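You operate a simulated robot arm through the tools that you are given. There is no shell and no other tool. Be economical: measure what you need, move in short steps, check, and stop when the job is done.

Carry out the task below with a simulated robot arm. There is one attempt and no reset: what you move stays moved.

## Task
Read block Y 2 with the arch meter, cap it and sort it by its volts.
Fine: pass tray from 12.5 V up, else charge tray; red cup on the red terminal; meter back where it lay; red cap on red, black on black before carrying; upright, drop nothing. Set down upright: what you pick out.

Only the result counts: the job must be done as asked and must still hold three seconds after the hand-in. Knocking over, shifting, dropping, spilling or breaking anything else fails it. Lids that push on must go on centred and level and be pressed home; caps that screw on are set level and turned clockwise until they are tight.

## Robot
A 7-joint arm with a two-finger parallel gripper on a trunk, on a base that drives. Base frame: it is fixed to the floor where the robot stands at the start and does not move with it; the origin is under the middle of the robot, x ahead of it, y to its left, z up. Lengths are in mm, angles in rad, forces in N, time in s.
With the tool pointing down near the work surface it reaches from about 440 to 900 mm from the robot's upright axis, wherever it stands. Its first joint turns from -2.007 to 2.007 rad. Places, roughly: black cap [2250, -5000, 750]; black cap (3x3x4 cm) [3400, -900, 700]; black lever on the arch meter [800, -100, 800]; black terminal of the Y 2 block [600, 100, 800]; floor of the tray marked charge [-800, -700, 800]; floor of the tray marked pass [-700, -1000, 800]; grey block [-1250, -750, 750]; grey knob on the arch meter [700, 100, 800]; red cap [2250, -5000, 750]; red cap (3x3x4 cm) [3300, -900, 700]; red terminal of the Y 2 block [600, 200, 800]. Payload 3.91 kg.
The tool frame sits at the grasp point between the pads (the TCP): z along the fingers, y along the line on which they close. The tips reach 30 mm beyond it. Largest opening 110 mm; finger width 20, thickness 10; the body of the gripper, 48 by 112 mm, starts 55 mm behind the TCP.
Orientation is told as [roll, pitch, yaw] about the base's x, y, z axes, in that order, counted from this pose: with the fingers straight down and closing along the base's y, the tool's x points along the base's -x, its y along +y and its z along -z.

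## Interface
- The arm moves only by the tool nudge_tool. Its argument "increments" is a list of rows, each a list of 7 numbers: the gripper command, from -1 (shut) to 1 (fully open), values between in proportion, then the shift along the base's x, y, z in units of 150 mm (1.0 is 150 mm), then the turn, a rotation vector about the base's x, y, z in units of 90 degrees (1.0 is 90 degrees). In form: [[gripper, tx, ty, tz, rx, ry, rz], ...]. A call has 1 to 8 rows; each row is the pose to reach, as a shift and turn from the pose commanded when the call began. A call with a number of a shift or a turn outside -1 to 1 is refused whole. A row lasts 0.2 s, in which the tool goes at most 50 mm and 0.15 rad; a call with a longer step from one row to the next is refused whole, and so is a gripper value outside its range. A pose out of reach is approached as far as the arm can. The call stops where the force on the tool passes 40 N (or 10 N more than at its start, if that is more) or the arm is blocked; 0.2 s more then pass. Each finger travels about 153 mm/s and halts on what it meets, pressing with about 45 N; the grip force reading is that of the motor and also rises with nothing between the fingers. The clock runs only during rows and for 0.2 s after the last one: add rows that repeat a pose to give the fingers time. The reply holds the time, the measured pose of the TCP, the force on the tool along the base axes, the opening and the grip force, in the units named above and with some noise, with the torque about the TCP (base axes, N m) and any sound that the robot's microphone picked up.
- Cameras (640 x 400 px; columns grow to the right, rows downward): "scene" is now at [185.8, 169.2, 1345.6]; the picture's right is [-0.62, -0.78, 0.00], its down [-0.73, 0.58, -0.36] and it looks along [0.28, -0.23, -0.93] (base axes); focal length 214 px, centre (320, 200). "wrist" rides on the gripper at [72, 17, -103] in the tool frame; the picture's right is [-0.23, 0.97, 0.00], its down [-0.76, -0.18, -0.62] and it looks along [-0.61, -0.14, 0.78] (tool axes); focal length 222 px, centre (320, 200). There is no depth. A picture from a camera that has moved, and an enlarged one, comes with that camera's place and axes in the base frame and with its lens.
- camera(camera): a new picture of that camera. The clock stands still meanwhile.
- raise_lower(by): slides the trunk up (or, below 0, down) by that many mm; the arm and the scene camera ride with it, the base frame stays. It gives what a move gives, with no picture.
- drive_base(legs): drives the robot by 1 to 6 legs, each [ahead, left, turn to the left] in mm, mm and rad, along the robot's own axes; the way and the turn of a leg run together, so that a leg with both is an arc; at most 1500 mm and 3.142 rad a leg. The arm and the cameras ride along, it lands a little off, and it stops where it bumps. It gives what a move gives.
- aim_head(pan, tilt): turns the head with the scene camera to pan (to the left, within 1.396 rad either way) and tilt (down, from -0.506 to 1.204), counted from straight ahead of the robot. It gives what a move gives.
- zoom(camera, box): a new picture of the part [left, top, right, bottom] of that camera's present view, enlarged. The clock stands still meanwhile.
- close_job(): hands the job in; it is judged then, once.

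Go step by step. Nothing tells you exact positions but the pictures and the camera data: compare them with the known pose of the tool, close in by small moves and look again before you grip or let go. The budget is 120 turns and 82 pictures, counting those below and the enlarged ones. Unless the task says otherwise, let go and move clear before handing in, and close with one line.

The tools are called as a command line: name --pt "numbers of a row" for each row, then --argument value for the rest, lists and objects as JSON in quotes. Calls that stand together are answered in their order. nudge_tool: Moves the arm, as the interface text tells. Its arguments: {"type":"object","properties":{"increments":{"type":"array"}},"required":["increments"]} The other tools are called the same way: raise_lower (by) slides the trunk up or down; drive_base (legs) drives the base; aim_head (pan, tilt) turns the head that bears the scene camera; camera (camera) takes a picture; zoom (camera, box) takes an enlarged picture of a part of a camera's view; close_job () hands the job in.

At the start:

```text
t: 0.0
tool_pos: [280.1, 297.2, 1083.9]
ee_rot: [0.002, -0.002, 0.003]
force: [0.6, -1.2, 0.1]
wrist_torque: [-0.01, -0.04, -0.01]
grip_width: 110.0
grasp_force: 0.0
trunk travel left (down, up): [-725.0, 265.0]
robot x, y, heading: [-0.4, -0.4, -0.004]
head pan, tilt: [-0.675, 1.201]
```

scene: 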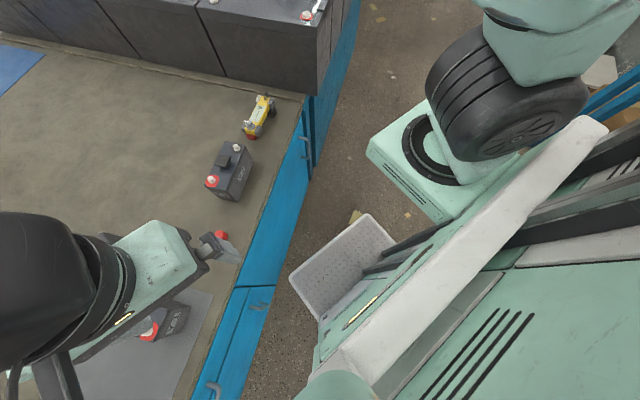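
wrist: 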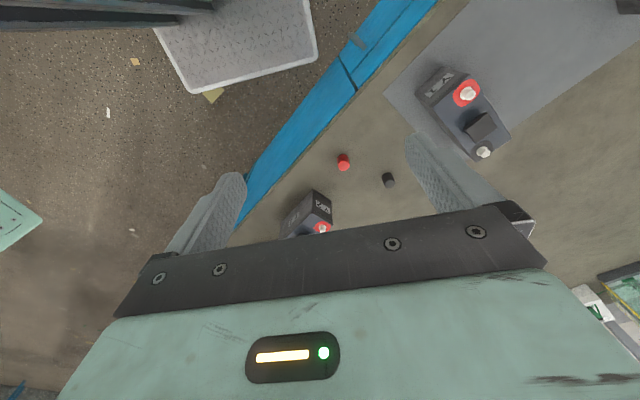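

The work surface lies ahead with battery blocks, a yellow meter and caps on it. I'll aim the head straight ahead to get an overview.

aim_head --pan 0.0 --tilt 0.8

camera --camera "scene"

```text
t: 1.1
tool_pos: [279.9, 296.1, 1084.2]
ee_rot: [0.001, -0.002, 0.001]
force: [0.2, -0.6, -0.7]
wrist_torque: [-0.02, 0.01, 0.01]
grip_width: 110.0
grasp_force: 0.0
trunk travel left (down, up): [-725.0, 265.0]
robot x, y, heading: [-1.4, -1.8, 0.0]
head pan, tilt: [0.0, 0.799]
```

```text
79 pictures are left
camera scene: at [222.8, 204.0, 1373.3], right [0.0, -1.0, 0.0], down [-0.72, 0.0, -0.7], along [0.7, 0.0, -0.72], focal length 214 px, centre (320, 200)
```

scene: 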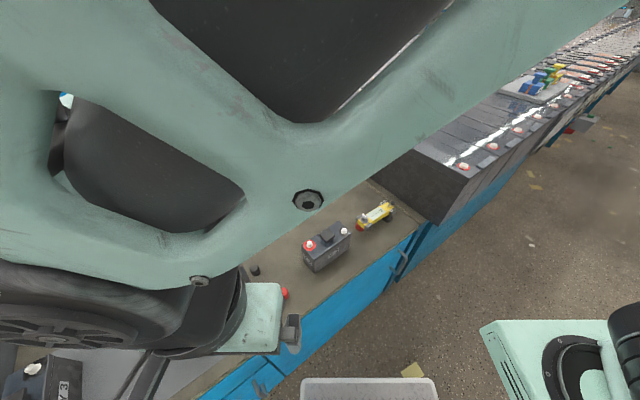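

Y 2 seems to be the block near (600,180), with the meter near (740,0) and two small caps near (460,305) and (530,400). I'll enlarge both.

zoom --camera "scene" --box '[230, 180, 430, 305]'

zoom --camera "wrist" --box '[240, 50, 540, 240]'

```text
3.20 times, centred on (330, 242) of scene
camera zoom: at [222.8, 204.0, 1373.3], right [0.0, -1.0, 0.0], down [-0.72, 0.0, -0.7], along [0.7, 0.0, -0.72], focal length 686 px, centre (288, 64)
```

zoom: 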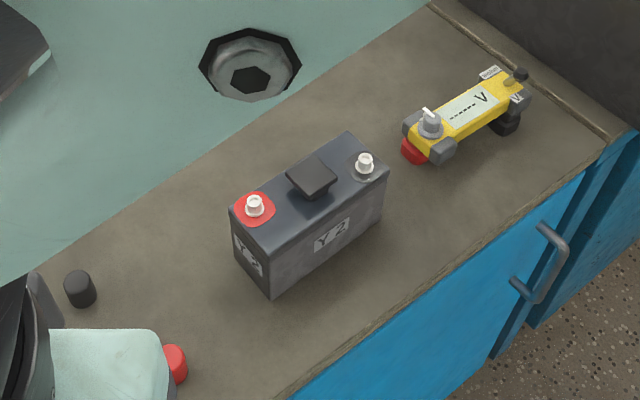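

```text
2.11 times, centred on (390, 145) of wrist
camera zoom: at [207.7, 313.3, 1185.9], right [0.23, 0.97, 0.0], down [0.76, -0.18, 0.62], along [0.61, -0.14, -0.78], focal length 468 px, centre (173, 316)
```

zoom: 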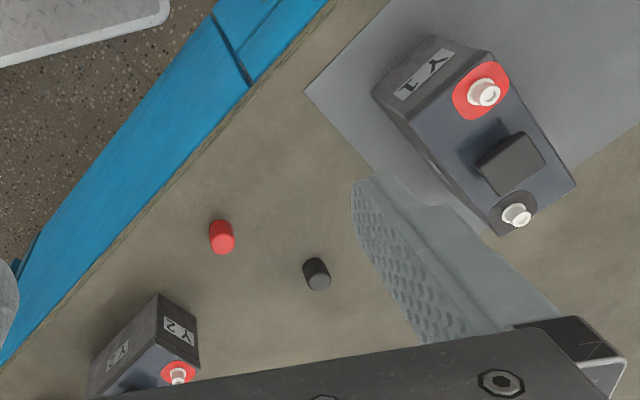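

zoom --camera "scene" --box '[350, 190, 406, 238]'

aim_head --pan -1.39 --tilt 0.7

camera --camera "scene"

```text
8.33 times, centred on (378, 214) of scene
camera zoom: at [222.8, 204.0, 1373.3], right [0.0, -1.0, 0.0], down [-0.72, 0.0, -0.7], along [0.7, 0.0, -0.72], focal length 1787 px, centre (-163, 83)
```

zoom: 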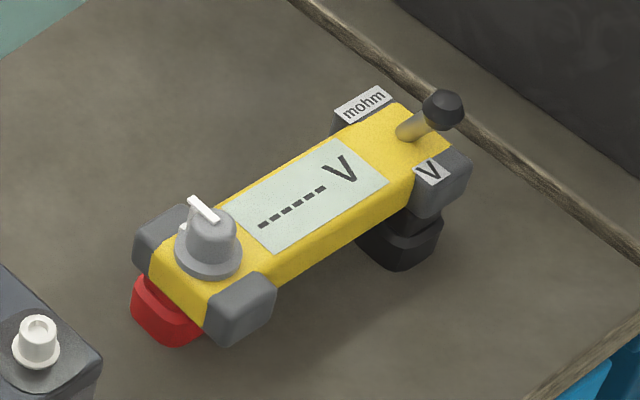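

```text
t: 2.6
tool_pos: [284.1, 296.1, 1083.9]
ee_rot: [0.0, -0.003, -0.009]
force: [-0.5, 0.5, 0.0]
wrist_torque: [0.04, 0.01, -0.02]
grip_width: 110.0
grasp_force: 0.0
trunk travel left (down, up): [-725.0, 265.0]
robot x, y, heading: [0.5, 1.9, -0.0]
head pan, tilt: [-1.389, 0.7]
```

```text
75 pictures are left
camera scene: at [216.4, 165.2, 1379.2], right [-0.46, -0.89, 0.0], down [-0.59, 0.31, -0.75], along [0.66, -0.35, -0.67], focal length 214 px, centre (320, 200)
```

scene: 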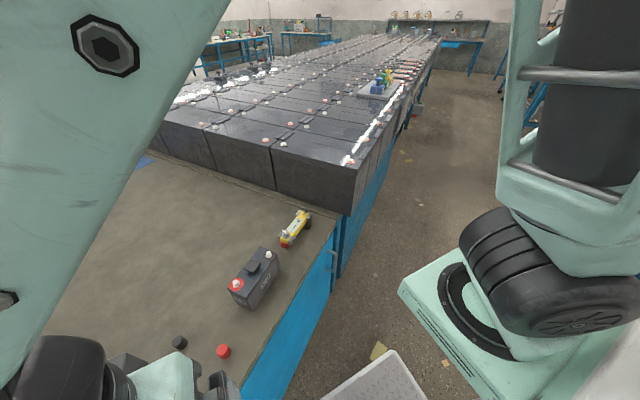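

camera --camera "scene"

```text
74 pictures are left
camera scene: at [216.4, 165.2, 1379.2], right [-0.46, -0.89, 0.0], down [-0.59, 0.31, -0.75], along [0.66, -0.35, -0.67], focal length 214 px, centre (320, 200)
```

scene: 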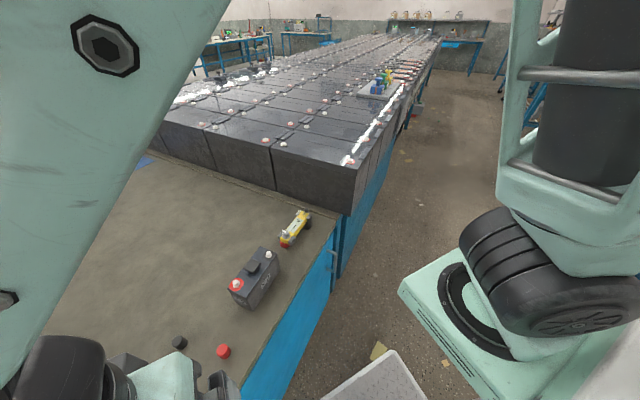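

zoom --camera "scene" --box '[220, 50, 440, 180]'

zoom --camera "scene" --box '[160, 190, 340, 370]'

```text
2.91 times, centred on (330, 115) of scene
camera zoom: at [216.4, 165.2, 1379.2], right [-0.46, -0.89, 0.0], down [-0.59, 0.31, -0.75], along [0.66, -0.35, -0.67], focal length 624 px, centre (291, 447)
```

zoom: 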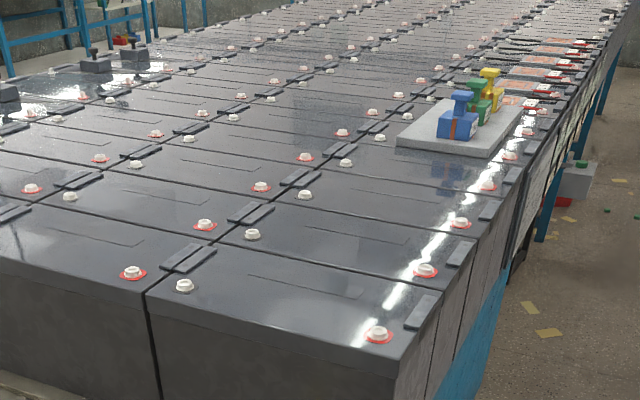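

```text
2.22 times, centred on (250, 280) of scene
camera zoom: at [216.4, 165.2, 1379.2], right [-0.46, -0.89, 0.0], down [-0.59, 0.31, -0.75], along [0.66, -0.35, -0.67], focal length 477 px, centre (476, 22)
```

zoom: 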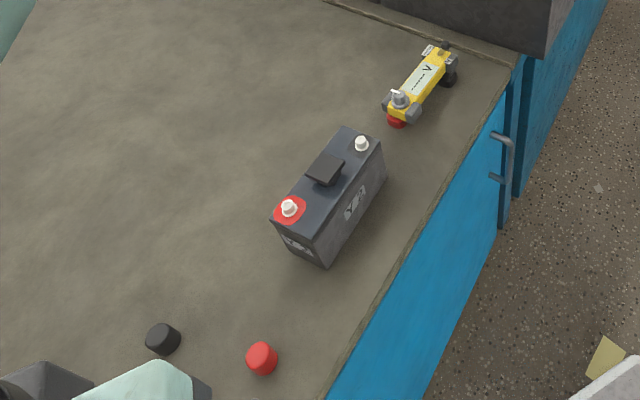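

I'm moving the arm over to look closely at the meter from the wrist camera.

nudge_tool --pt "1 0.227 -0.174 -0.047 0 0 0" --pt "1 0.453 -0.347 -0.094 0 0 0" --pt "1 0.68 -0.52 -0.14 0 0 0" --pt "1 0.907 -0.695 -0.187 0 0 0"

nudge_tool --pt "1 0.227 -0.174 -0.047 0 0 0" --pt "1 0.453 -0.347 -0.094 0 0 0" --pt "1 0.68 -0.52 -0.14 0 0 0" --pt "1 0.907 -0.695 -0.187 0 0 0"

nudge_tool --pt "1 0.227 -0.174 -0.047 0 0 0" --pt "1 0.453 -0.347 -0.094 0 0 0" --pt "1 0.68 -0.52 -0.14 0 0 0" --pt "1 0.907 -0.695 -0.187 0 0 0"

camera --camera "wrist"

```text
t: 3.6
tool_pos: [414.0, 191.9, 1056.3]
ee_rot: [0.003, 0.0, 0.005]
force: [0.3, 1.1, 0.0]
wrist_torque: [-0.03, 0.01, -0.01]
grip_width: 109.8
grasp_force: 0.1
trunk travel left (down, up): [-725.0, 265.0]
robot x, y, heading: [-0.1, 0.7, 0.0]
head pan, tilt: [-1.389, 0.7]
```

```text
t: 4.6
tool_pos: [551.3, 89.4, 1027.1]
ee_rot: [0.002, 0.001, 0.0]
force: [0.7, 0.3, 1.1]
wrist_torque: [0.01, -0.03, 0.0]
grip_width: 109.7
grasp_force: 0.0
trunk travel left (down, up): [-725.0, 265.0]
robot x, y, heading: [-1.9, -1.1, -0.001]
head pan, tilt: [-1.389, 0.7]
```

```text
t: 5.6
tool_pos: [688.7, -15.9, 1000.0]
ee_rot: [0.002, 0.0, 0.002]
force: [0.0, 0.0, 0.2]
wrist_torque: [0.0, -0.03, -0.01]
grip_width: 110.0
grasp_force: 0.0
trunk travel left (down, up): [-725.0, 265.0]
robot x, y, heading: [1.6, -0.8, 0.0]
head pan, tilt: [-1.389, 0.7]
```

```text
71 pictures are left
camera wrist: at [616.6, 1.6, 1101.4], right [0.23, 0.97, 0.0], down [0.76, -0.18, 0.62], along [0.61, -0.14, -0.78], focal length 222 px, centre (320, 200)
```

wrist: 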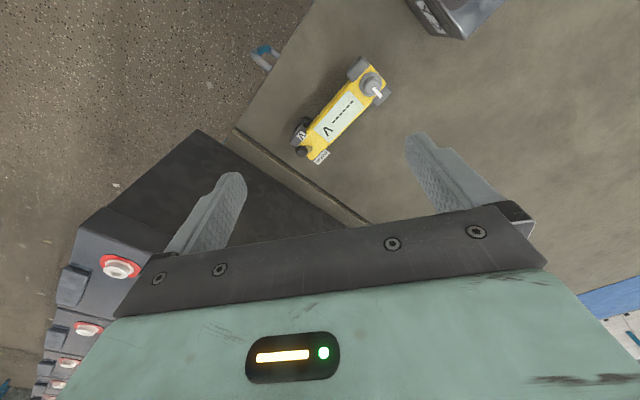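

zoom --camera "wrist" --box '[270, 45, 410, 175]'

camera --camera "scene"

```text
3.08 times, centred on (340, 110) of wrist
camera zoom: at [616.6, 1.6, 1101.4], right [0.23, 0.97, 0.0], down [0.76, -0.18, 0.62], along [0.61, -0.14, -0.78], focal length 684 px, centre (258, 477)
```

zoom: 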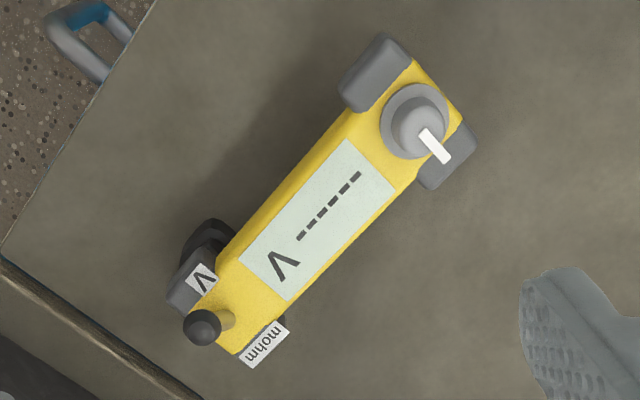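

```text
69 pictures are left
camera scene: at [157.0, 120.9, 1381.6], right [-0.98, -0.18, 0.0], down [-0.12, 0.63, -0.77], along [0.14, -0.75, -0.64], focal length 214 px, centre (320, 200)
```

scene: 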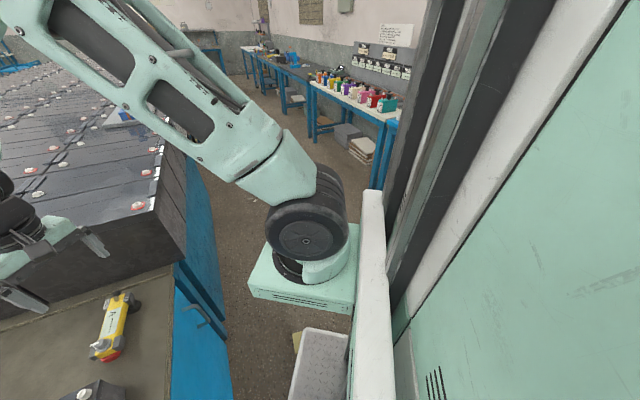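

The meter's lever leans to V already, and its top is at about z 795 near (720,5), with its axis at about -54°. I'll turn the gripper to straddle the beam and look again.

nudge_tool --pt "1 0.03 0.02 0 0 0 -0.086" --pt "1 0.06 0.04 0 0 0 -0.172" --pt "1 0.09 0.06 0 0 0 -0.257" --pt "1 0.12 0.08 0 0 0 -0.343" --pt "1 0.15 0.1 0 0 0 -0.429" --pt "1 0.18 0.12 0 0 0 -0.514" --pt "1 0.2 0.14 0 0 0 -0.6"

camera --camera "wrist"

```text
t: 7.2
tool_pos: [718.3, 4.3, 999.6]
ee_rot: [0.0, 0.0, -0.945]
force: [0.3, 0.5, -0.9]
wrist_torque: [0.02, 0.05, 0.01]
grip_width: 110.0
grasp_force: 0.1
trunk travel left (down, up): [-725.0, 265.0]
robot x, y, heading: [-1.4, 1.1, -0.003]
head pan, tilt: [-1.389, 0.7]
```

```text
68 pictures are left
camera wrist: at [689.6, 73.5, 1101.4], right [0.92, 0.39, 0.0], down [0.3, -0.72, 0.62], along [0.24, -0.57, -0.78], focal length 222 px, centre (320, 200)
```

wrist: 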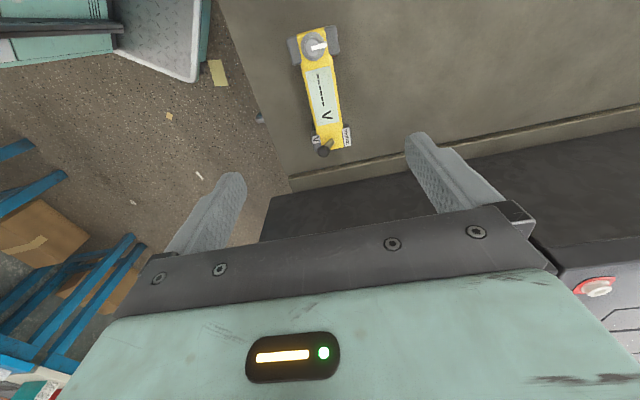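

zoom --camera "wrist" --box '[260, 10, 390, 165]'

```text
2.58 times, centred on (325, 88) of wrist
camera zoom: at [689.6, 73.5, 1101.4], right [0.92, 0.39, 0.0], down [0.3, -0.72, 0.62], along [0.24, -0.57, -0.78], focal length 573 px, centre (307, 490)
```

zoom: 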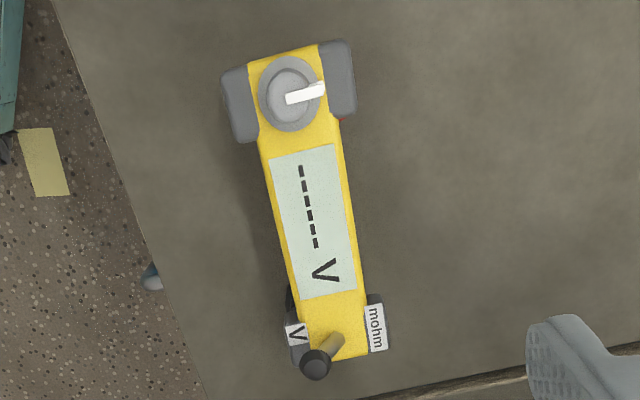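

nudge_tool --pt "0.3 0.013 0.003 -0.27 0 0 -0.017" --pt "0.3 0.027 0.008 -0.54 0 0 -0.017" --pt "0.3 0.03 0.011 -0.8 0 0 -0.017"

zoom --camera "wrist" --box '[160, 0, 500, 220]'

camera --camera "scene"

```text
t: 8.0
tool_pos: [722.4, 5.5, 879.0]
ee_rot: [0.002, 0.0, -0.969]
force: [0.4, -0.3, -0.6]
wrist_torque: [0.0, -0.04, -0.02]
grip_width: 71.7
grasp_force: 0.1
trunk travel left (down, up): [-725.0, 265.0]
robot x, y, heading: [-1.7, -0.4, 0.001]
head pan, tilt: [-1.389, 0.7]
```

```text
1.82 times, centred on (330, 110) of wrist
camera zoom: at [695.9, 74.6, 981.8], right [0.93, 0.36, 0.0], down [0.28, -0.73, 0.62], along [0.23, -0.58, -0.78], focal length 404 px, centre (302, 364)
```

zoom: 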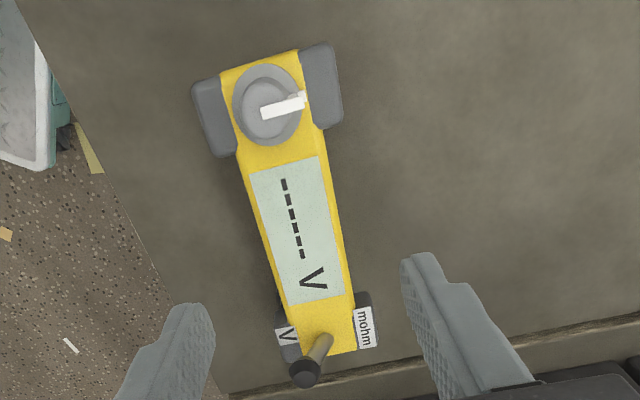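

```text
65 pictures are left
camera scene: at [157.1, 120.5, 1381.7], right [-0.98, -0.18, 0.0], down [-0.12, 0.63, -0.76], along [0.14, -0.75, -0.64], focal length 214 px, centre (320, 200)
```

scene: 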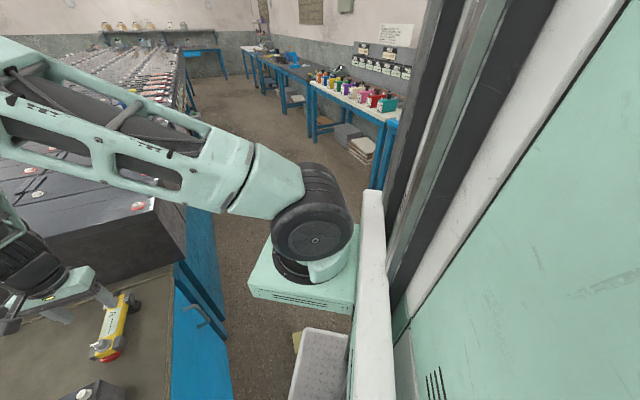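

nudge_tool --pt "0.3 0 0 -0.25 0 0 -0.006" --pt "0.3 0 0 -0.45 0 0 -0.006" --pt "0.3 0 0 -0.625 0 0 -0.006" --pt "0.3 0 0 -0.625 0 0 -0.006"

zoom --camera "wrist" --box '[160, 0, 500, 220]'

```text
t: 9.0
tool_pos: [722.7, 5.6, 786.5]
ee_rot: [0.001, 0.0, -0.977]
force: [-1.0, 0.2, -0.1]
wrist_torque: [-0.01, 0.0, 0.0]
grip_width: 71.5
grasp_force: 0.1
trunk travel left (down, up): [-725.0, 265.0]
robot x, y, heading: [2.9, 2.1, 0.0]
head pan, tilt: [-1.389, 0.7]
```

```text
1.82 times, centred on (330, 110) of wrist
camera zoom: at [696.7, 75.6, 888.4], right [0.93, 0.36, 0.0], down [0.28, -0.73, 0.62], along [0.22, -0.58, -0.78], focal length 404 px, centre (302, 364)
```

zoom: 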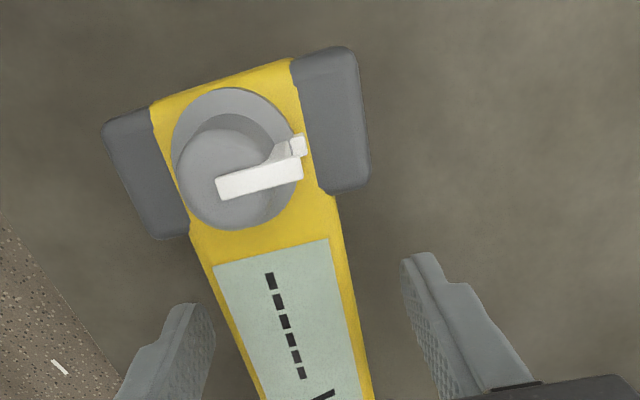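

The fingers straddle the beam, so I'll close on it.

nudge_tool --pt "-0.2 0 0 0 0 0 0" --pt "-0.3 0 0 0 0 0 0" --pt "-1 0 0 0 0 0 0" --pt "-1 0 0 0 0 0 0" --pt "-1 0 0 0 0 0 0"

zoom --camera "wrist" --box '[160, 0, 500, 220]'

```text
t: 10.2
tool_pos: [723.4, 4.3, 786.9]
ee_rot: [0.0, 0.0, -0.978]
force: [0.0, 0.4, -0.3]
wrist_torque: [0.12, 0.07, -0.01]
grip_width: 39.7
grasp_force: 45.1
trunk travel left (down, up): [-725.0, 265.0]
robot x, y, heading: [0.5, -0.6, -0.004]
head pan, tilt: [-1.389, 0.7]
```

```text
1.82 times, centred on (330, 110) of wrist
camera zoom: at [696.7, 75.6, 888.6], right [0.93, 0.36, 0.0], down [0.28, -0.73, 0.62], along [0.22, -0.58, -0.78], focal length 404 px, centre (302, 364)
```

zoom: 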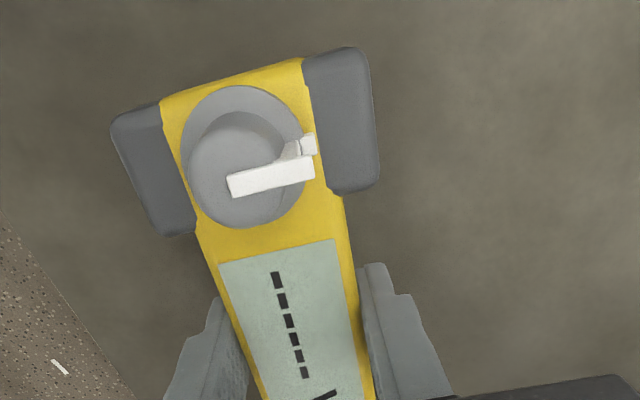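

nudge_tool --pt "-1 0 0 0.2 0 0 0" --pt "-1 0 0 0.5 0 0 0" --pt "-1 0 0 0.8 0 0 0" --pt "-1 0 0 1.0 0 0 0"

aim_head --pan -0.5 --tilt 0.95

camera --camera "scene"

camera --camera "wrist"

```text
t: 11.2
tool_pos: [722.7, 6.5, 936.2]
ee_rot: [-0.001, 0.001, -0.976]
force: [0.5, 0.5, -3.7]
wrist_torque: [0.01, 0.04, 0.01]
grip_width: 39.5
grasp_force: 45.0
trunk travel left (down, up): [-725.0, 265.0]
robot x, y, heading: [0.3, 1.8, 0.002]
head pan, tilt: [-1.389, 0.7]
```

```text
t: 12.4
tool_pos: [722.1, 5.7, 935.6]
ee_rot: [0.0, 0.001, -0.977]
force: [0.7, 1.1, -3.8]
wrist_torque: [0.05, 0.04, 0.0]
grip_width: 39.7
grasp_force: 45.1
trunk travel left (down, up): [-725.0, 265.0]
robot x, y, heading: [1.4, 0.5, 0.001]
head pan, tilt: [-0.499, 0.949]
```

```text
62 pictures are left
camera scene: at [206.1, 169.2, 1361.8], right [-0.48, -0.88, 0.0], down [-0.71, 0.39, -0.58], along [0.51, -0.28, -0.81], focal length 214 px, centre (320, 200)
```

scene: 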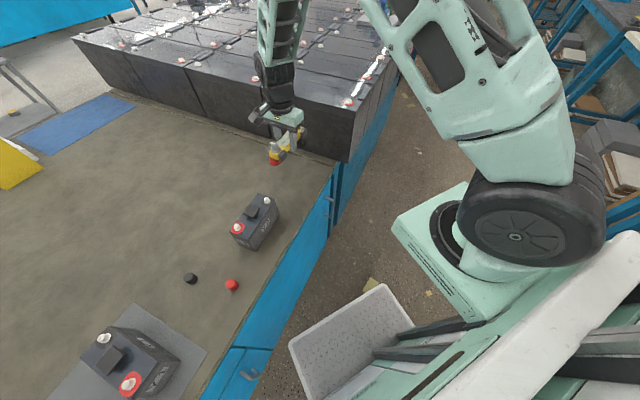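

```text
61 pictures are left
camera wrist: at [695.9, 76.3, 1037.6], right [0.93, 0.36, 0.0], down [0.28, -0.73, 0.62], along [0.22, -0.58, -0.78], focal length 222 px, centre (320, 200)
```

wrist: 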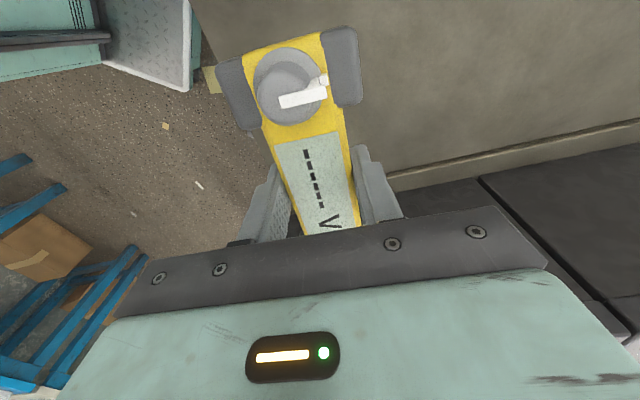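

Meter lifted cleanly. I'll move it aside so that the wrist camera can see Y 2 left of the meter for precise terminal positions.

nudge_tool --pt "-1 -0.01 0.25 0 0 0 0" --pt "-1 -0.02 0.5 0 0 0 0" --pt "-1 -0.02 0.76 0 0 0 0"

nudge_tool --pt "-1 -0.01 0.25 0 0 0 0" --pt "-1 -0.02 0.5 0 0 0 0" --pt "-1 -0.02 0.76 0 0 0 0"

camera --camera "wrist"

zoom --camera "scene" --box '[200, 180, 300, 260]'

```text
t: 13.2
tool_pos: [721.2, 119.6, 934.7]
ee_rot: [0.002, 0.0, -0.979]
force: [1.1, -1.8, -3.3]
wrist_torque: [0.05, 0.04, 0.0]
grip_width: 39.8
grasp_force: 44.8
trunk travel left (down, up): [-725.0, 265.0]
robot x, y, heading: [-0.1, 3.1, 0.003]
head pan, tilt: [-0.499, 0.949]
```

```text
t: 14.0
tool_pos: [717.3, 233.6, 935.1]
ee_rot: [0.0, 0.0, -0.979]
force: [0.3, -0.5, -2.4]
wrist_torque: [0.04, 0.06, -0.01]
grip_width: 39.8
grasp_force: 45.1
trunk travel left (down, up): [-725.0, 265.0]
robot x, y, heading: [0.8, 0.4, -0.0]
head pan, tilt: [-0.499, 0.949]
```

```text
60 pictures are left
camera wrist: at [691.4, 303.2, 1037.8], right [0.93, 0.36, 0.0], down [0.28, -0.73, 0.62], along [0.22, -0.58, -0.78], focal length 222 px, centre (320, 200)
```

wrist: 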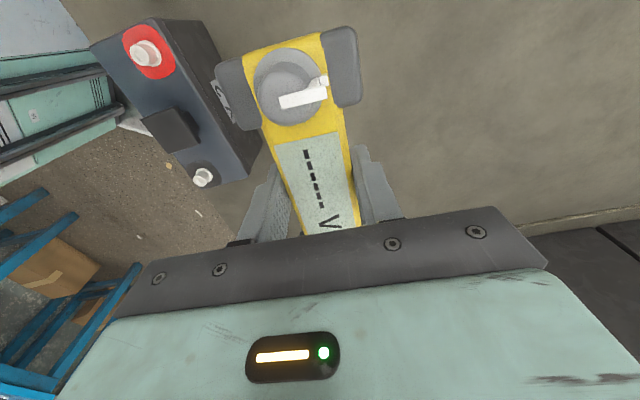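

```text
5.00 times, centred on (250, 220) of scene
camera zoom: at [206.2, 168.9, 1361.8], right [-0.48, -0.88, 0.0], down [-0.71, 0.39, -0.58], along [0.51, -0.28, -0.81], focal length 1072 px, centre (670, 100)
```

zoom: 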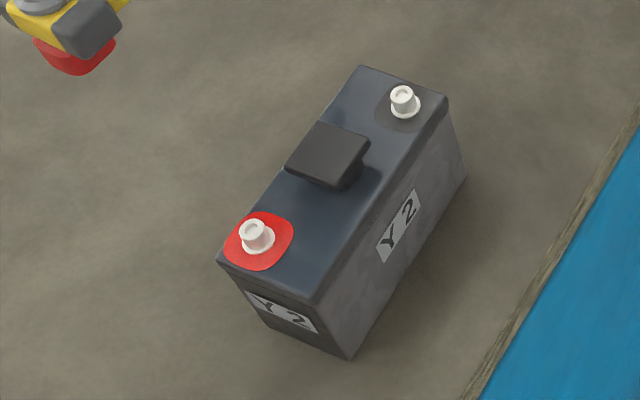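

zoom --camera "wrist" --box '[80, 10, 260, 200]'

```text
2.11 times, centred on (170, 105) of wrist
camera zoom: at [691.4, 303.2, 1037.8], right [0.93, 0.36, 0.0], down [0.28, -0.73, 0.62], along [0.22, -0.58, -0.78], focal length 468 px, centre (636, 400)
```

zoom: 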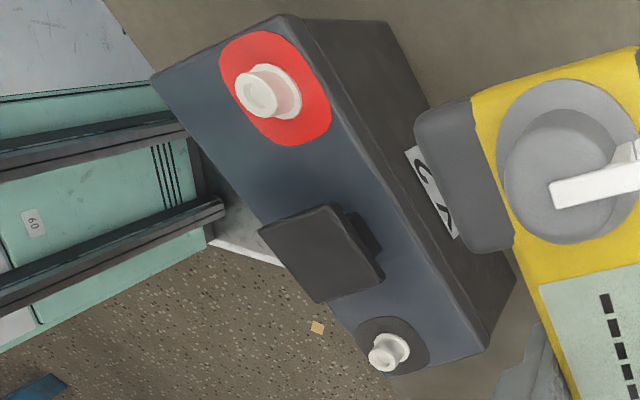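

Terminals come out near red (570,236) and black (616,132), tops at z≈838, with the axis at about -66°. I'll carry the meter above and align it.

nudge_tool --pt "-1 -0.25 -0.1 0 0 0 -0.04" --pt "-1 -0.5 -0.2 0 0 0 -0.08" --pt "-1 -0.7 -0.28 0 0 0 -0.111" --pt "-1 -0.829 -0.331 0 0 0 -0.111" --pt "-1 -0.829 -0.331 0 0 0 -0.111"

camera --camera "wrist"

zoom --camera "scene" --box '[190, 150, 310, 270]'

```text
t: 15.2
tool_pos: [591.2, 184.1, 935.0]
ee_rot: [0.003, 0.001, -1.153]
force: [-0.4, 0.8, -2.8]
wrist_torque: [0.05, 0.01, -0.01]
grip_width: 39.6
grasp_force: 45.0
trunk travel left (down, up): [-725.0, 265.0]
robot x, y, heading: [0.7, 2.7, 0.005]
head pan, tilt: [-0.499, 0.949]
```

```text
57 pictures are left
camera wrist: at [578.3, 257.1, 1037.9], right [0.98, 0.19, 0.0], down [0.15, -0.77, 0.62], along [0.12, -0.61, -0.78], focal length 222 px, centre (320, 200)
```

wrist: 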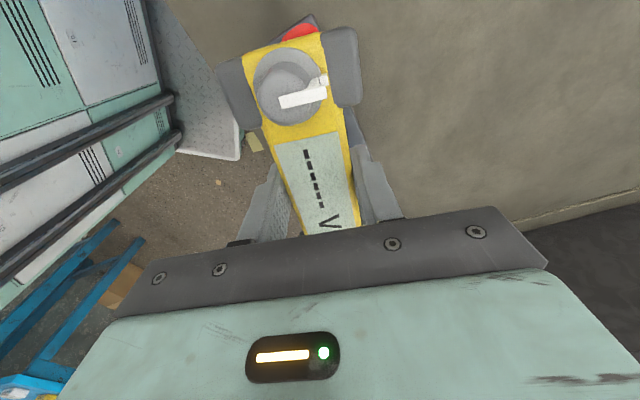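

```text
3.33 times, centred on (250, 210) of scene
camera zoom: at [206.2, 169.3, 1361.8], right [-0.48, -0.88, 0.0], down [-0.71, 0.39, -0.58], along [0.51, -0.28, -0.81], focal length 715 px, centre (553, 167)
```

zoom: 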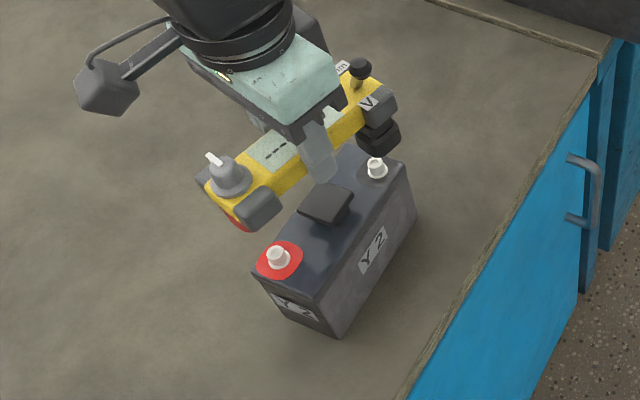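

zoom --camera "scene" --box '[225, 165, 285, 245]'

aim_head --pan -1.0 --tilt 0.95

```text
5.00 times, centred on (255, 205) of scene
camera zoom: at [206.2, 169.3, 1361.8], right [-0.48, -0.88, 0.0], down [-0.71, 0.39, -0.58], along [0.51, -0.28, -0.81], focal length 1072 px, centre (645, 175)
```

zoom: 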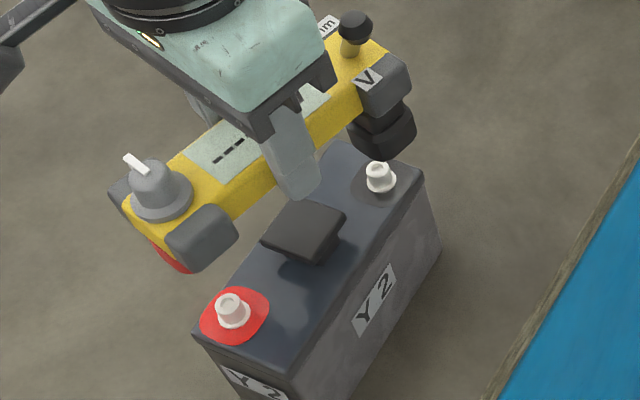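

```text
t: 16.1
tool_pos: [592.1, 183.7, 936.2]
ee_rot: [0.002, -0.001, -1.152]
force: [0.2, -0.1, -4.0]
wrist_torque: [0.01, 0.06, 0.0]
grip_width: 39.7
grasp_force: 45.3
trunk travel left (down, up): [-725.0, 265.0]
robot x, y, heading: [-4.8, 0.5, 0.0]
head pan, tilt: [-1.0, 0.949]
```

The block's terminals sit diagonally (~-66° against a block axis of ~-52°), and the meter's cups are skewed the same way. So I'll turn the beam to the block axis and lower it a bit for a check.

nudge_tool --pt "-1 0.003 0 -0.05 0 0 0.08" --pt "-1 0.007 0.0 -0.12 0 0 0.16" --pt "-1 0.007 0.0 -0.19 0 0 0.16" --pt "-1 0.007 0.0 -0.19 0 0 0.16"

aim_head --pan -0.5 --tilt 0.95

zoom --camera "scene" --box '[220, 170, 290, 250]'

camera --camera "wrist"

```text
t: 17.1
tool_pos: [593.1, 183.5, 906.8]
ee_rot: [0.002, -0.001, -0.901]
force: [-0.2, -0.3, -3.1]
wrist_torque: [0.01, -0.03, 0.02]
grip_width: 39.5
grasp_force: 45.1
trunk travel left (down, up): [-725.0, 265.0]
robot x, y, heading: [-2.1, -1.4, 0.004]
head pan, tilt: [-1.0, 0.949]
```

```text
t: 18.0
tool_pos: [592.9, 183.1, 907.8]
ee_rot: [0.002, -0.002, -0.902]
force: [0.1, -0.1, -3.1]
wrist_torque: [0.02, 0.03, 0.01]
grip_width: 39.7
grasp_force: 45.0
trunk travel left (down, up): [-725.0, 265.0]
robot x, y, heading: [-2.1, 2.8, 0.001]
head pan, tilt: [-0.499, 0.949]
```

```text
5.00 times, centred on (255, 210) of scene
camera zoom: at [206.1, 169.3, 1361.8], right [-0.48, -0.88, 0.0], down [-0.71, 0.39, -0.58], along [0.51, -0.28, -0.81], focal length 1072 px, centre (645, 150)
```

zoom: 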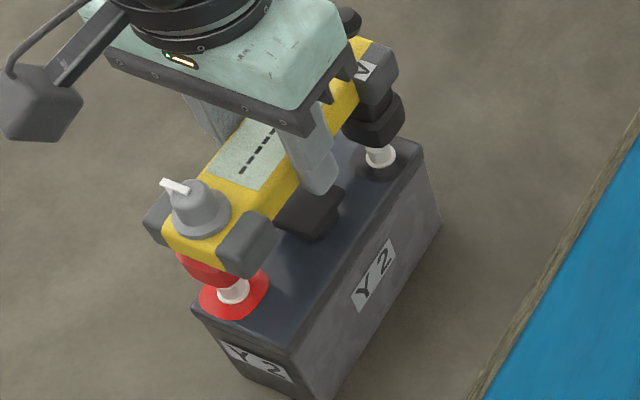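

```text
53 pictures are left
camera wrist: at [562.0, 251.6, 1009.8], right [0.9, 0.43, 0.0], down [0.33, -0.71, 0.62], along [0.27, -0.56, -0.78], focal length 222 px, centre (320, 200)
```

wrist: 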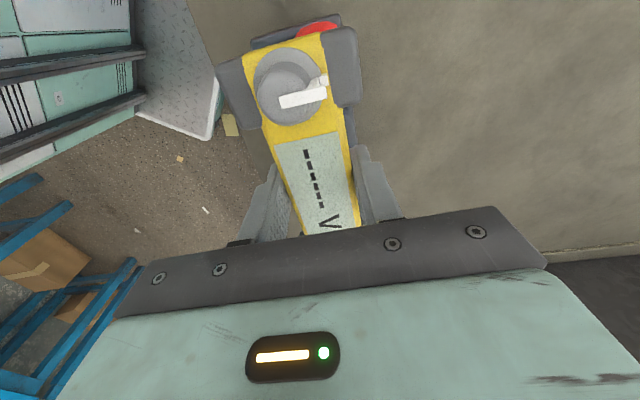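

Alignment looks good at both posts. I'll lower gently.

nudge_tool --pt "-1 0 0 -0.05 0 0 0" --pt "-1 0 0 -0.1 0 0 0" --pt "-1 0 0 -0.14 0 0 0" --pt "-1 0 0 -0.17 0 0 0" --pt "-1 0 0 -0.2 0 0 0"

zoom --camera "scene" --box '[220, 170, 290, 250]'

```text
t: 19.4
tool_pos: [593.0, 185.1, 880.9]
ee_rot: [0.006, 0.001, -0.9]
force: [-9.2, -4.4, 26.1]
wrist_torque: [-0.85, 0.12, -0.31]
grip_width: 39.8
grasp_force: 44.5
trunk travel left (down, up): [-725.0, 265.0]
robot x, y, heading: [-0.3, -0.7, -0.0]
head pan, tilt: [-0.499, 0.949]
stopped in row 5: the force on the tool passed its limit (the readings are from after the stop); the commanded pose is now the measured one
```

```text
5.00 times, centred on (255, 210) of scene
camera zoom: at [204.6, 168.8, 1362.2], right [-0.48, -0.88, 0.0], down [-0.71, 0.39, -0.58], along [0.51, -0.28, -0.81], focal length 1072 px, centre (645, 150)
```

zoom: 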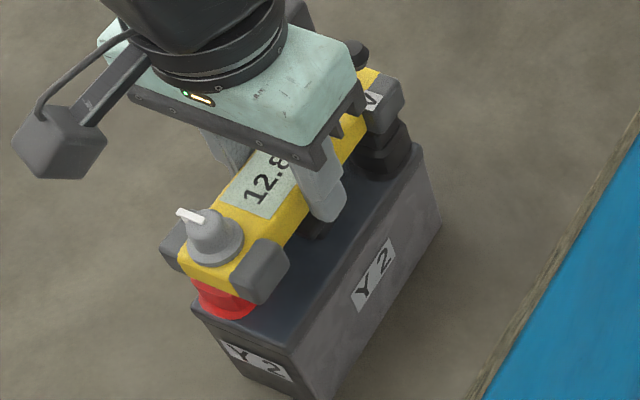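

The meter shows something starting with 12.8. I'll read it fully with the wrist camera.

zoom --camera "wrist" --box '[200, 10, 400, 240]'

```text
1.74 times, centred on (300, 125) of wrist
camera zoom: at [561.6, 252.6, 983.6], right [0.9, 0.43, 0.0], down [0.33, -0.71, 0.62], along [0.27, -0.56, -0.78], focal length 386 px, centre (355, 330)
```

zoom: 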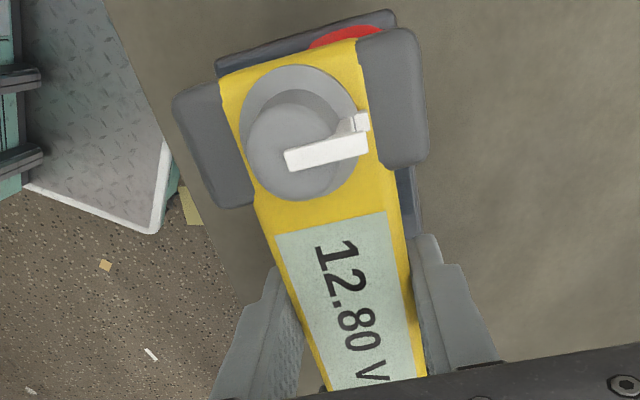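

nudge_tool --pt "-1 0 0 0.005 0 0 0" --pt "-1 0 0 0.005 0 0 0" --pt "-1 0 0 0.005 0 0 0" --pt "-1 0 0 0.005 0 0 0" --pt "-1 0 0 0.005 0 0 0" --pt "-1 0 0 0.005 0 0 0" --pt "-1 0 0 0.005 0 0 0" --pt "-1 0 0 0.005 0 0 0"

zoom --camera "wrist" --box '[200, 10, 400, 240]'

```text
t: 21.2
tool_pos: [593.0, 186.4, 881.9]
ee_rot: [0.004, 0.002, -0.901]
force: [-10.4, -4.5, 30.9]
wrist_torque: [-0.14, 0.49, -0.06]
grip_width: 39.5
grasp_force: 45.6
trunk travel left (down, up): [-725.0, 265.0]
robot x, y, heading: [1.8, 0.8, 0.001]
head pan, tilt: [-0.499, 0.949]
```

```text
1.74 times, centred on (300, 125) of wrist
camera zoom: at [561.7, 252.8, 983.5], right [0.9, 0.43, 0.0], down [0.33, -0.71, 0.62], along [0.27, -0.56, -0.78], focal length 386 px, centre (355, 330)
```

zoom: 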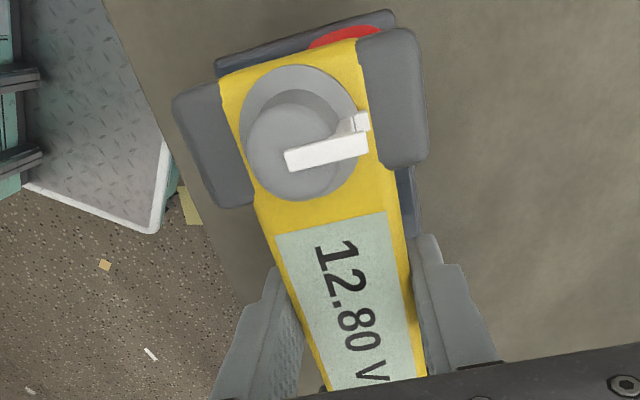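

Stable at 12.80 V, so this goes to the pass tray. I'm lifting the meter off and carrying it back.

nudge_tool --pt "-1 0 0 0.05 0 0 0" --pt "-1 0 0 0.1 0 0 0" --pt "-1 0 0 0.2 0 0 0" --pt "-1 0 0 0.4 0 0 0" --pt "-1 0.1 -0.15 0.5 0 0 -0.02" --pt "-1 0.25 -0.35 0.5 0 0 -0.048" --pt "-1 0.41 -0.6 0.5 0 0 -0.048"

zoom --camera "scene" --box '[200, 150, 320, 270]'

```text
t: 22.8
tool_pos: [655.6, 95.3, 954.6]
ee_rot: [0.003, 0.001, -0.973]
force: [-1.1, 1.2, -3.4]
wrist_torque: [-0.02, -0.02, 0.0]
grip_width: 39.9
grasp_force: 45.1
trunk travel left (down, up): [-725.0, 265.0]
robot x, y, heading: [-1.6, -1.0, 0.0]
head pan, tilt: [-0.499, 0.949]
```

```text
3.33 times, centred on (260, 210) of scene
camera zoom: at [205.6, 169.8, 1361.8], right [-0.48, -0.88, 0.0], down [-0.71, 0.39, -0.58], along [0.51, -0.28, -0.81], focal length 715 px, centre (520, 167)
```

zoom: 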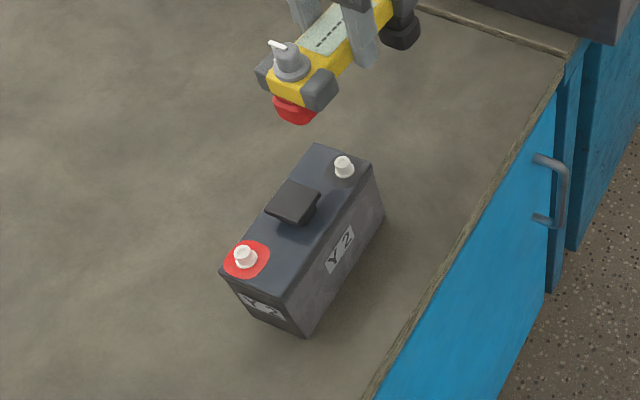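

nudge_tool --pt "-1 0.15 -0.2 0 0 0 0" --pt "-1 0.3 -0.4 0 0 0 -0.003" --pt "-1 0.44 -0.605 0 0 0 -0.003" --pt "-1 0.44 -0.605 -0.3 0 0 -0.003" --pt "-1 0.44 -0.605 -0.6 0 0 -0.003" --pt "-1 0.44 -0.605 -0.85 0 0 -0.003"

```text
t: 24.2
tool_pos: [721.9, 4.5, 828.0]
ee_rot: [0.004, 0.001, -0.982]
force: [-0.3, 0.0, -2.7]
wrist_torque: [0.04, -0.01, -0.01]
grip_width: 40.0
grasp_force: 44.8
trunk travel left (down, up): [-725.0, 265.0]
robot x, y, heading: [-2.6, -3.0, -0.001]
head pan, tilt: [-0.499, 0.949]
```

Now lowering the last 40 mm gently to the surface.

nudge_tool --pt "-1 0 0 -0.1 0 0 0" --pt "-1 0 0 -0.18 0 0 0" --pt "-1 0 0 -0.23 0 0 0" --pt "-1 0 0 -0.255 0 0 0" --pt "-1 0 0 -0.27 0 0 0" --pt "-1 0 0 -0.28 0 0 0"

```text
t: 25.6
tool_pos: [721.1, 3.7, 785.2]
ee_rot: [0.003, 0.001, -0.982]
force: [-2.2, 0.2, 0.9]
wrist_torque: [-0.29, 0.05, -0.17]
grip_width: 39.7
grasp_force: 44.4
trunk travel left (down, up): [-725.0, 265.0]
robot x, y, heading: [-0.1, 0.6, -0.003]
head pan, tilt: [-0.499, 0.949]
```

nudge_tool --pt "-0.2 0 0 0 0 0 0" --pt "-0.1 0 0 0 0 0 0" --pt "0.2 0 0 0 0 0 0" --pt "0.3 0 0 0 0 0 0" --pt "0.3 0 0 0.2 0 0 0" --pt "0.3 0 0 0.5 0 0 0" --pt "0.3 0 0 0.8 0 0 0" --pt "0.3 0 0 1.0 0 0 0"

zoom --camera "wrist" --box '[260, 0, 390, 155]'

```text
t: 27.4
tool_pos: [720.2, 5.5, 935.3]
ee_rot: [0.004, 0.002, -0.98]
force: [0.0, 0.3, -0.4]
wrist_torque: [0.0, 0.04, -0.01]
grip_width: 71.4
grasp_force: 0.1
trunk travel left (down, up): [-725.0, 265.0]
robot x, y, heading: [-0.5, -1.8, 0.001]
head pan, tilt: [-0.499, 0.949]
```

```text
2.58 times, centred on (325, 78) of wrist
camera zoom: at [694.9, 75.3, 1038.4], right [0.94, 0.35, 0.0], down [0.28, -0.73, 0.62], along [0.22, -0.58, -0.78], focal length 573 px, centre (307, 516)
```

zoom: 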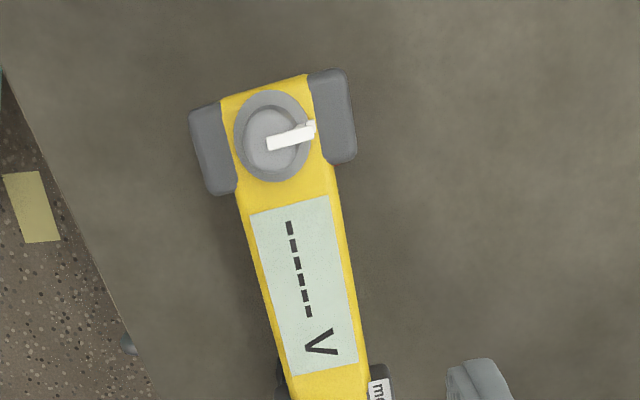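

Meter is back in place as found. Next I'm moving over the two caps for a close look.

nudge_tool --pt "0.3 -0.174 0.267 0 0 0 0.0" --pt "0.3 -0.348 0.533 0 0 0 0.0" --pt "0.3 -0.522 0.8 0 0 0 0.0"

nudge_tool --pt "0.3 -0.174 0.267 0 0 0 0.0" --pt "0.3 -0.348 0.533 0 0 0 0.0" --pt "0.3 -0.522 0.8 0 0 0 0.0"

nudge_tool --pt "0.3 -0.174 0.267 0 0 0 0.0" --pt "0.3 -0.348 0.533 -0.1 0 0 0.0" --pt "0.3 -0.522 0.8 -0.2 0 0 0.0" --pt "0.3 -0.522 0.8 -0.4 0 0 0.0"

camera --camera "wrist"

```text
t: 28.2
tool_pos: [643.2, 124.9, 935.8]
ee_rot: [0.003, 0.0, -0.982]
force: [0.7, 0.1, -0.5]
wrist_torque: [0.08, 0.02, 0.01]
grip_width: 71.7
grasp_force: 0.1
trunk travel left (down, up): [-725.0, 265.0]
robot x, y, heading: [-1.0, -3.3, -0.004]
head pan, tilt: [-0.499, 0.949]
```

```text
t: 29.0
tool_pos: [564.3, 242.8, 936.3]
ee_rot: [0.005, 0.003, -0.982]
force: [-0.5, -1.4, 0.4]
wrist_torque: [0.03, 0.04, 0.02]
grip_width: 71.5
grasp_force: 0.0
trunk travel left (down, up): [-725.0, 265.0]
robot x, y, heading: [-2.1, 1.5, -0.0]
head pan, tilt: [-0.499, 0.949]
```

```text
t: 30.0
tool_pos: [486.0, 365.5, 876.2]
ee_rot: [0.004, 0.002, -0.982]
force: [-0.1, -0.3, -0.4]
wrist_torque: [0.0, -0.03, 0.03]
grip_width: 71.5
grasp_force: 0.0
trunk travel left (down, up): [-725.0, 265.0]
robot x, y, heading: [2.6, 3.2, -0.003]
head pan, tilt: [-0.499, 0.949]
```

```text
47 pictures are left
camera wrist: at [460.4, 435.1, 978.3], right [0.94, 0.35, 0.0], down [0.28, -0.73, 0.62], along [0.22, -0.58, -0.78], focal length 222 px, centre (320, 200)
```

wrist: 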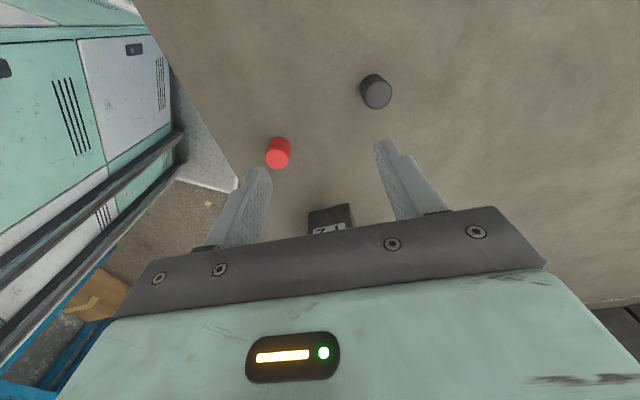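

zoom --camera "wrist" --box '[250, 60, 410, 190]'

zoom --camera "scene" --box '[170, 250, 260, 310]'

```text
3.08 times, centred on (330, 125) of wrist
camera zoom: at [460.4, 435.1, 978.3], right [0.94, 0.35, 0.0], down [0.28, -0.73, 0.62], along [0.22, -0.58, -0.78], focal length 684 px, centre (289, 431)
```

zoom: 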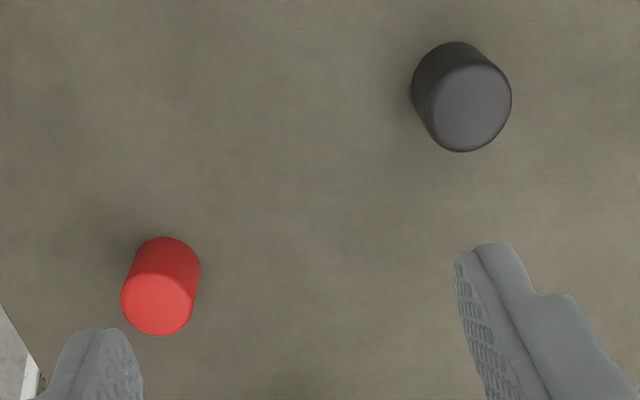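

```text
6.67 times, centred on (215, 280) of scene
camera zoom: at [205.8, 169.1, 1361.9], right [-0.48, -0.88, 0.0], down [-0.71, 0.39, -0.58], along [0.51, -0.28, -0.81], focal length 1430 px, centre (1020, -333)
```

zoom: 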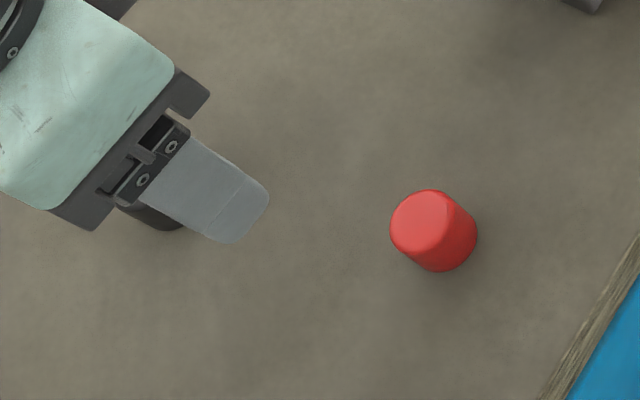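

Near caps are ~27 mm wide and 30 mm high. I'll check what sits near (3300,-900), where the list places other caps.

aim_head --pan -0.3 --tilt 0.3

camera --camera "scene"

```text
t: 31.0
tool_pos: [486.7, 365.3, 876.0]
ee_rot: [0.004, 0.002, -0.983]
force: [0.0, 0.7, 0.3]
wrist_torque: [0.01, -0.01, 0.01]
grip_width: 71.6
grasp_force: 0.0
trunk travel left (down, up): [-725.0, 265.0]
robot x, y, heading: [-2.8, 2.8, 0.002]
head pan, tilt: [-0.3, 0.3]
```

```text
44 pictures are left
camera scene: at [231.2, 176.5, 1417.6], right [-0.3, -0.96, 0.0], down [-0.28, 0.09, -0.95], along [0.91, -0.28, -0.3], focal length 214 px, centre (320, 200)
```

scene: 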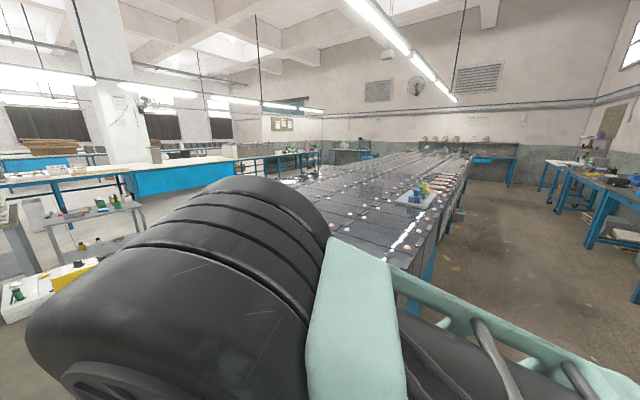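

Those listed places are out among the cell array, so I take the two beside Y 2 as its caps. Red cap centre is at (457,308.5); I'm going down on it.

nudge_tool --pt "0.1 -0.1 -0.19 0 0 0 0" --pt "0.1 -0.195 -0.379 0 0 0 0" --pt "0.1 -0.195 -0.379 -0.3 0 0 0" --pt "0.1 -0.195 -0.379 -0.55 0 0 0" --pt "0.1 -0.195 -0.379 -0.72 0 0 0" --pt "0.1 -0.195 -0.379 -0.72 0 0 0"

aim_head --pan -0.5 --tilt 0.95

zoom --camera "scene" --box '[180, 250, 280, 330]'

```text
t: 32.4
tool_pos: [457.0, 307.2, 767.4]
ee_rot: [0.005, 0.002, -0.981]
force: [-0.5, 0.6, -0.2]
wrist_torque: [0.04, 0.01, 0.0]
grip_width: 60.4
grasp_force: 0.0
trunk travel left (down, up): [-725.0, 265.0]
robot x, y, heading: [-3.6, 0.6, -0.004]
head pan, tilt: [-0.3, 0.3]
```

```text
t: 33.5
tool_pos: [456.6, 307.8, 768.5]
ee_rot: [0.004, 0.0, -0.98]
force: [0.4, -0.6, -0.8]
wrist_torque: [0.0, 0.03, 0.01]
grip_width: 60.6
grasp_force: 0.1
trunk travel left (down, up): [-725.0, 265.0]
robot x, y, heading: [-0.4, 0.6, -0.002]
head pan, tilt: [-0.499, 0.949]
```

```text
5.00 times, centred on (230, 290) of scene
camera zoom: at [205.9, 169.3, 1361.9], right [-0.48, -0.88, 0.0], down [-0.71, 0.39, -0.58], along [0.51, -0.28, -0.81], focal length 1072 px, centre (770, -250)
```

zoom: 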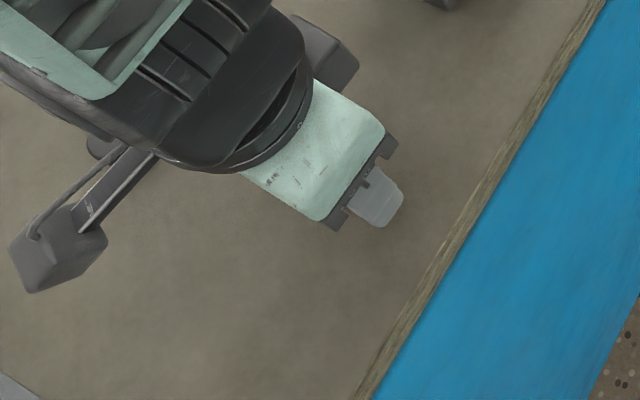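

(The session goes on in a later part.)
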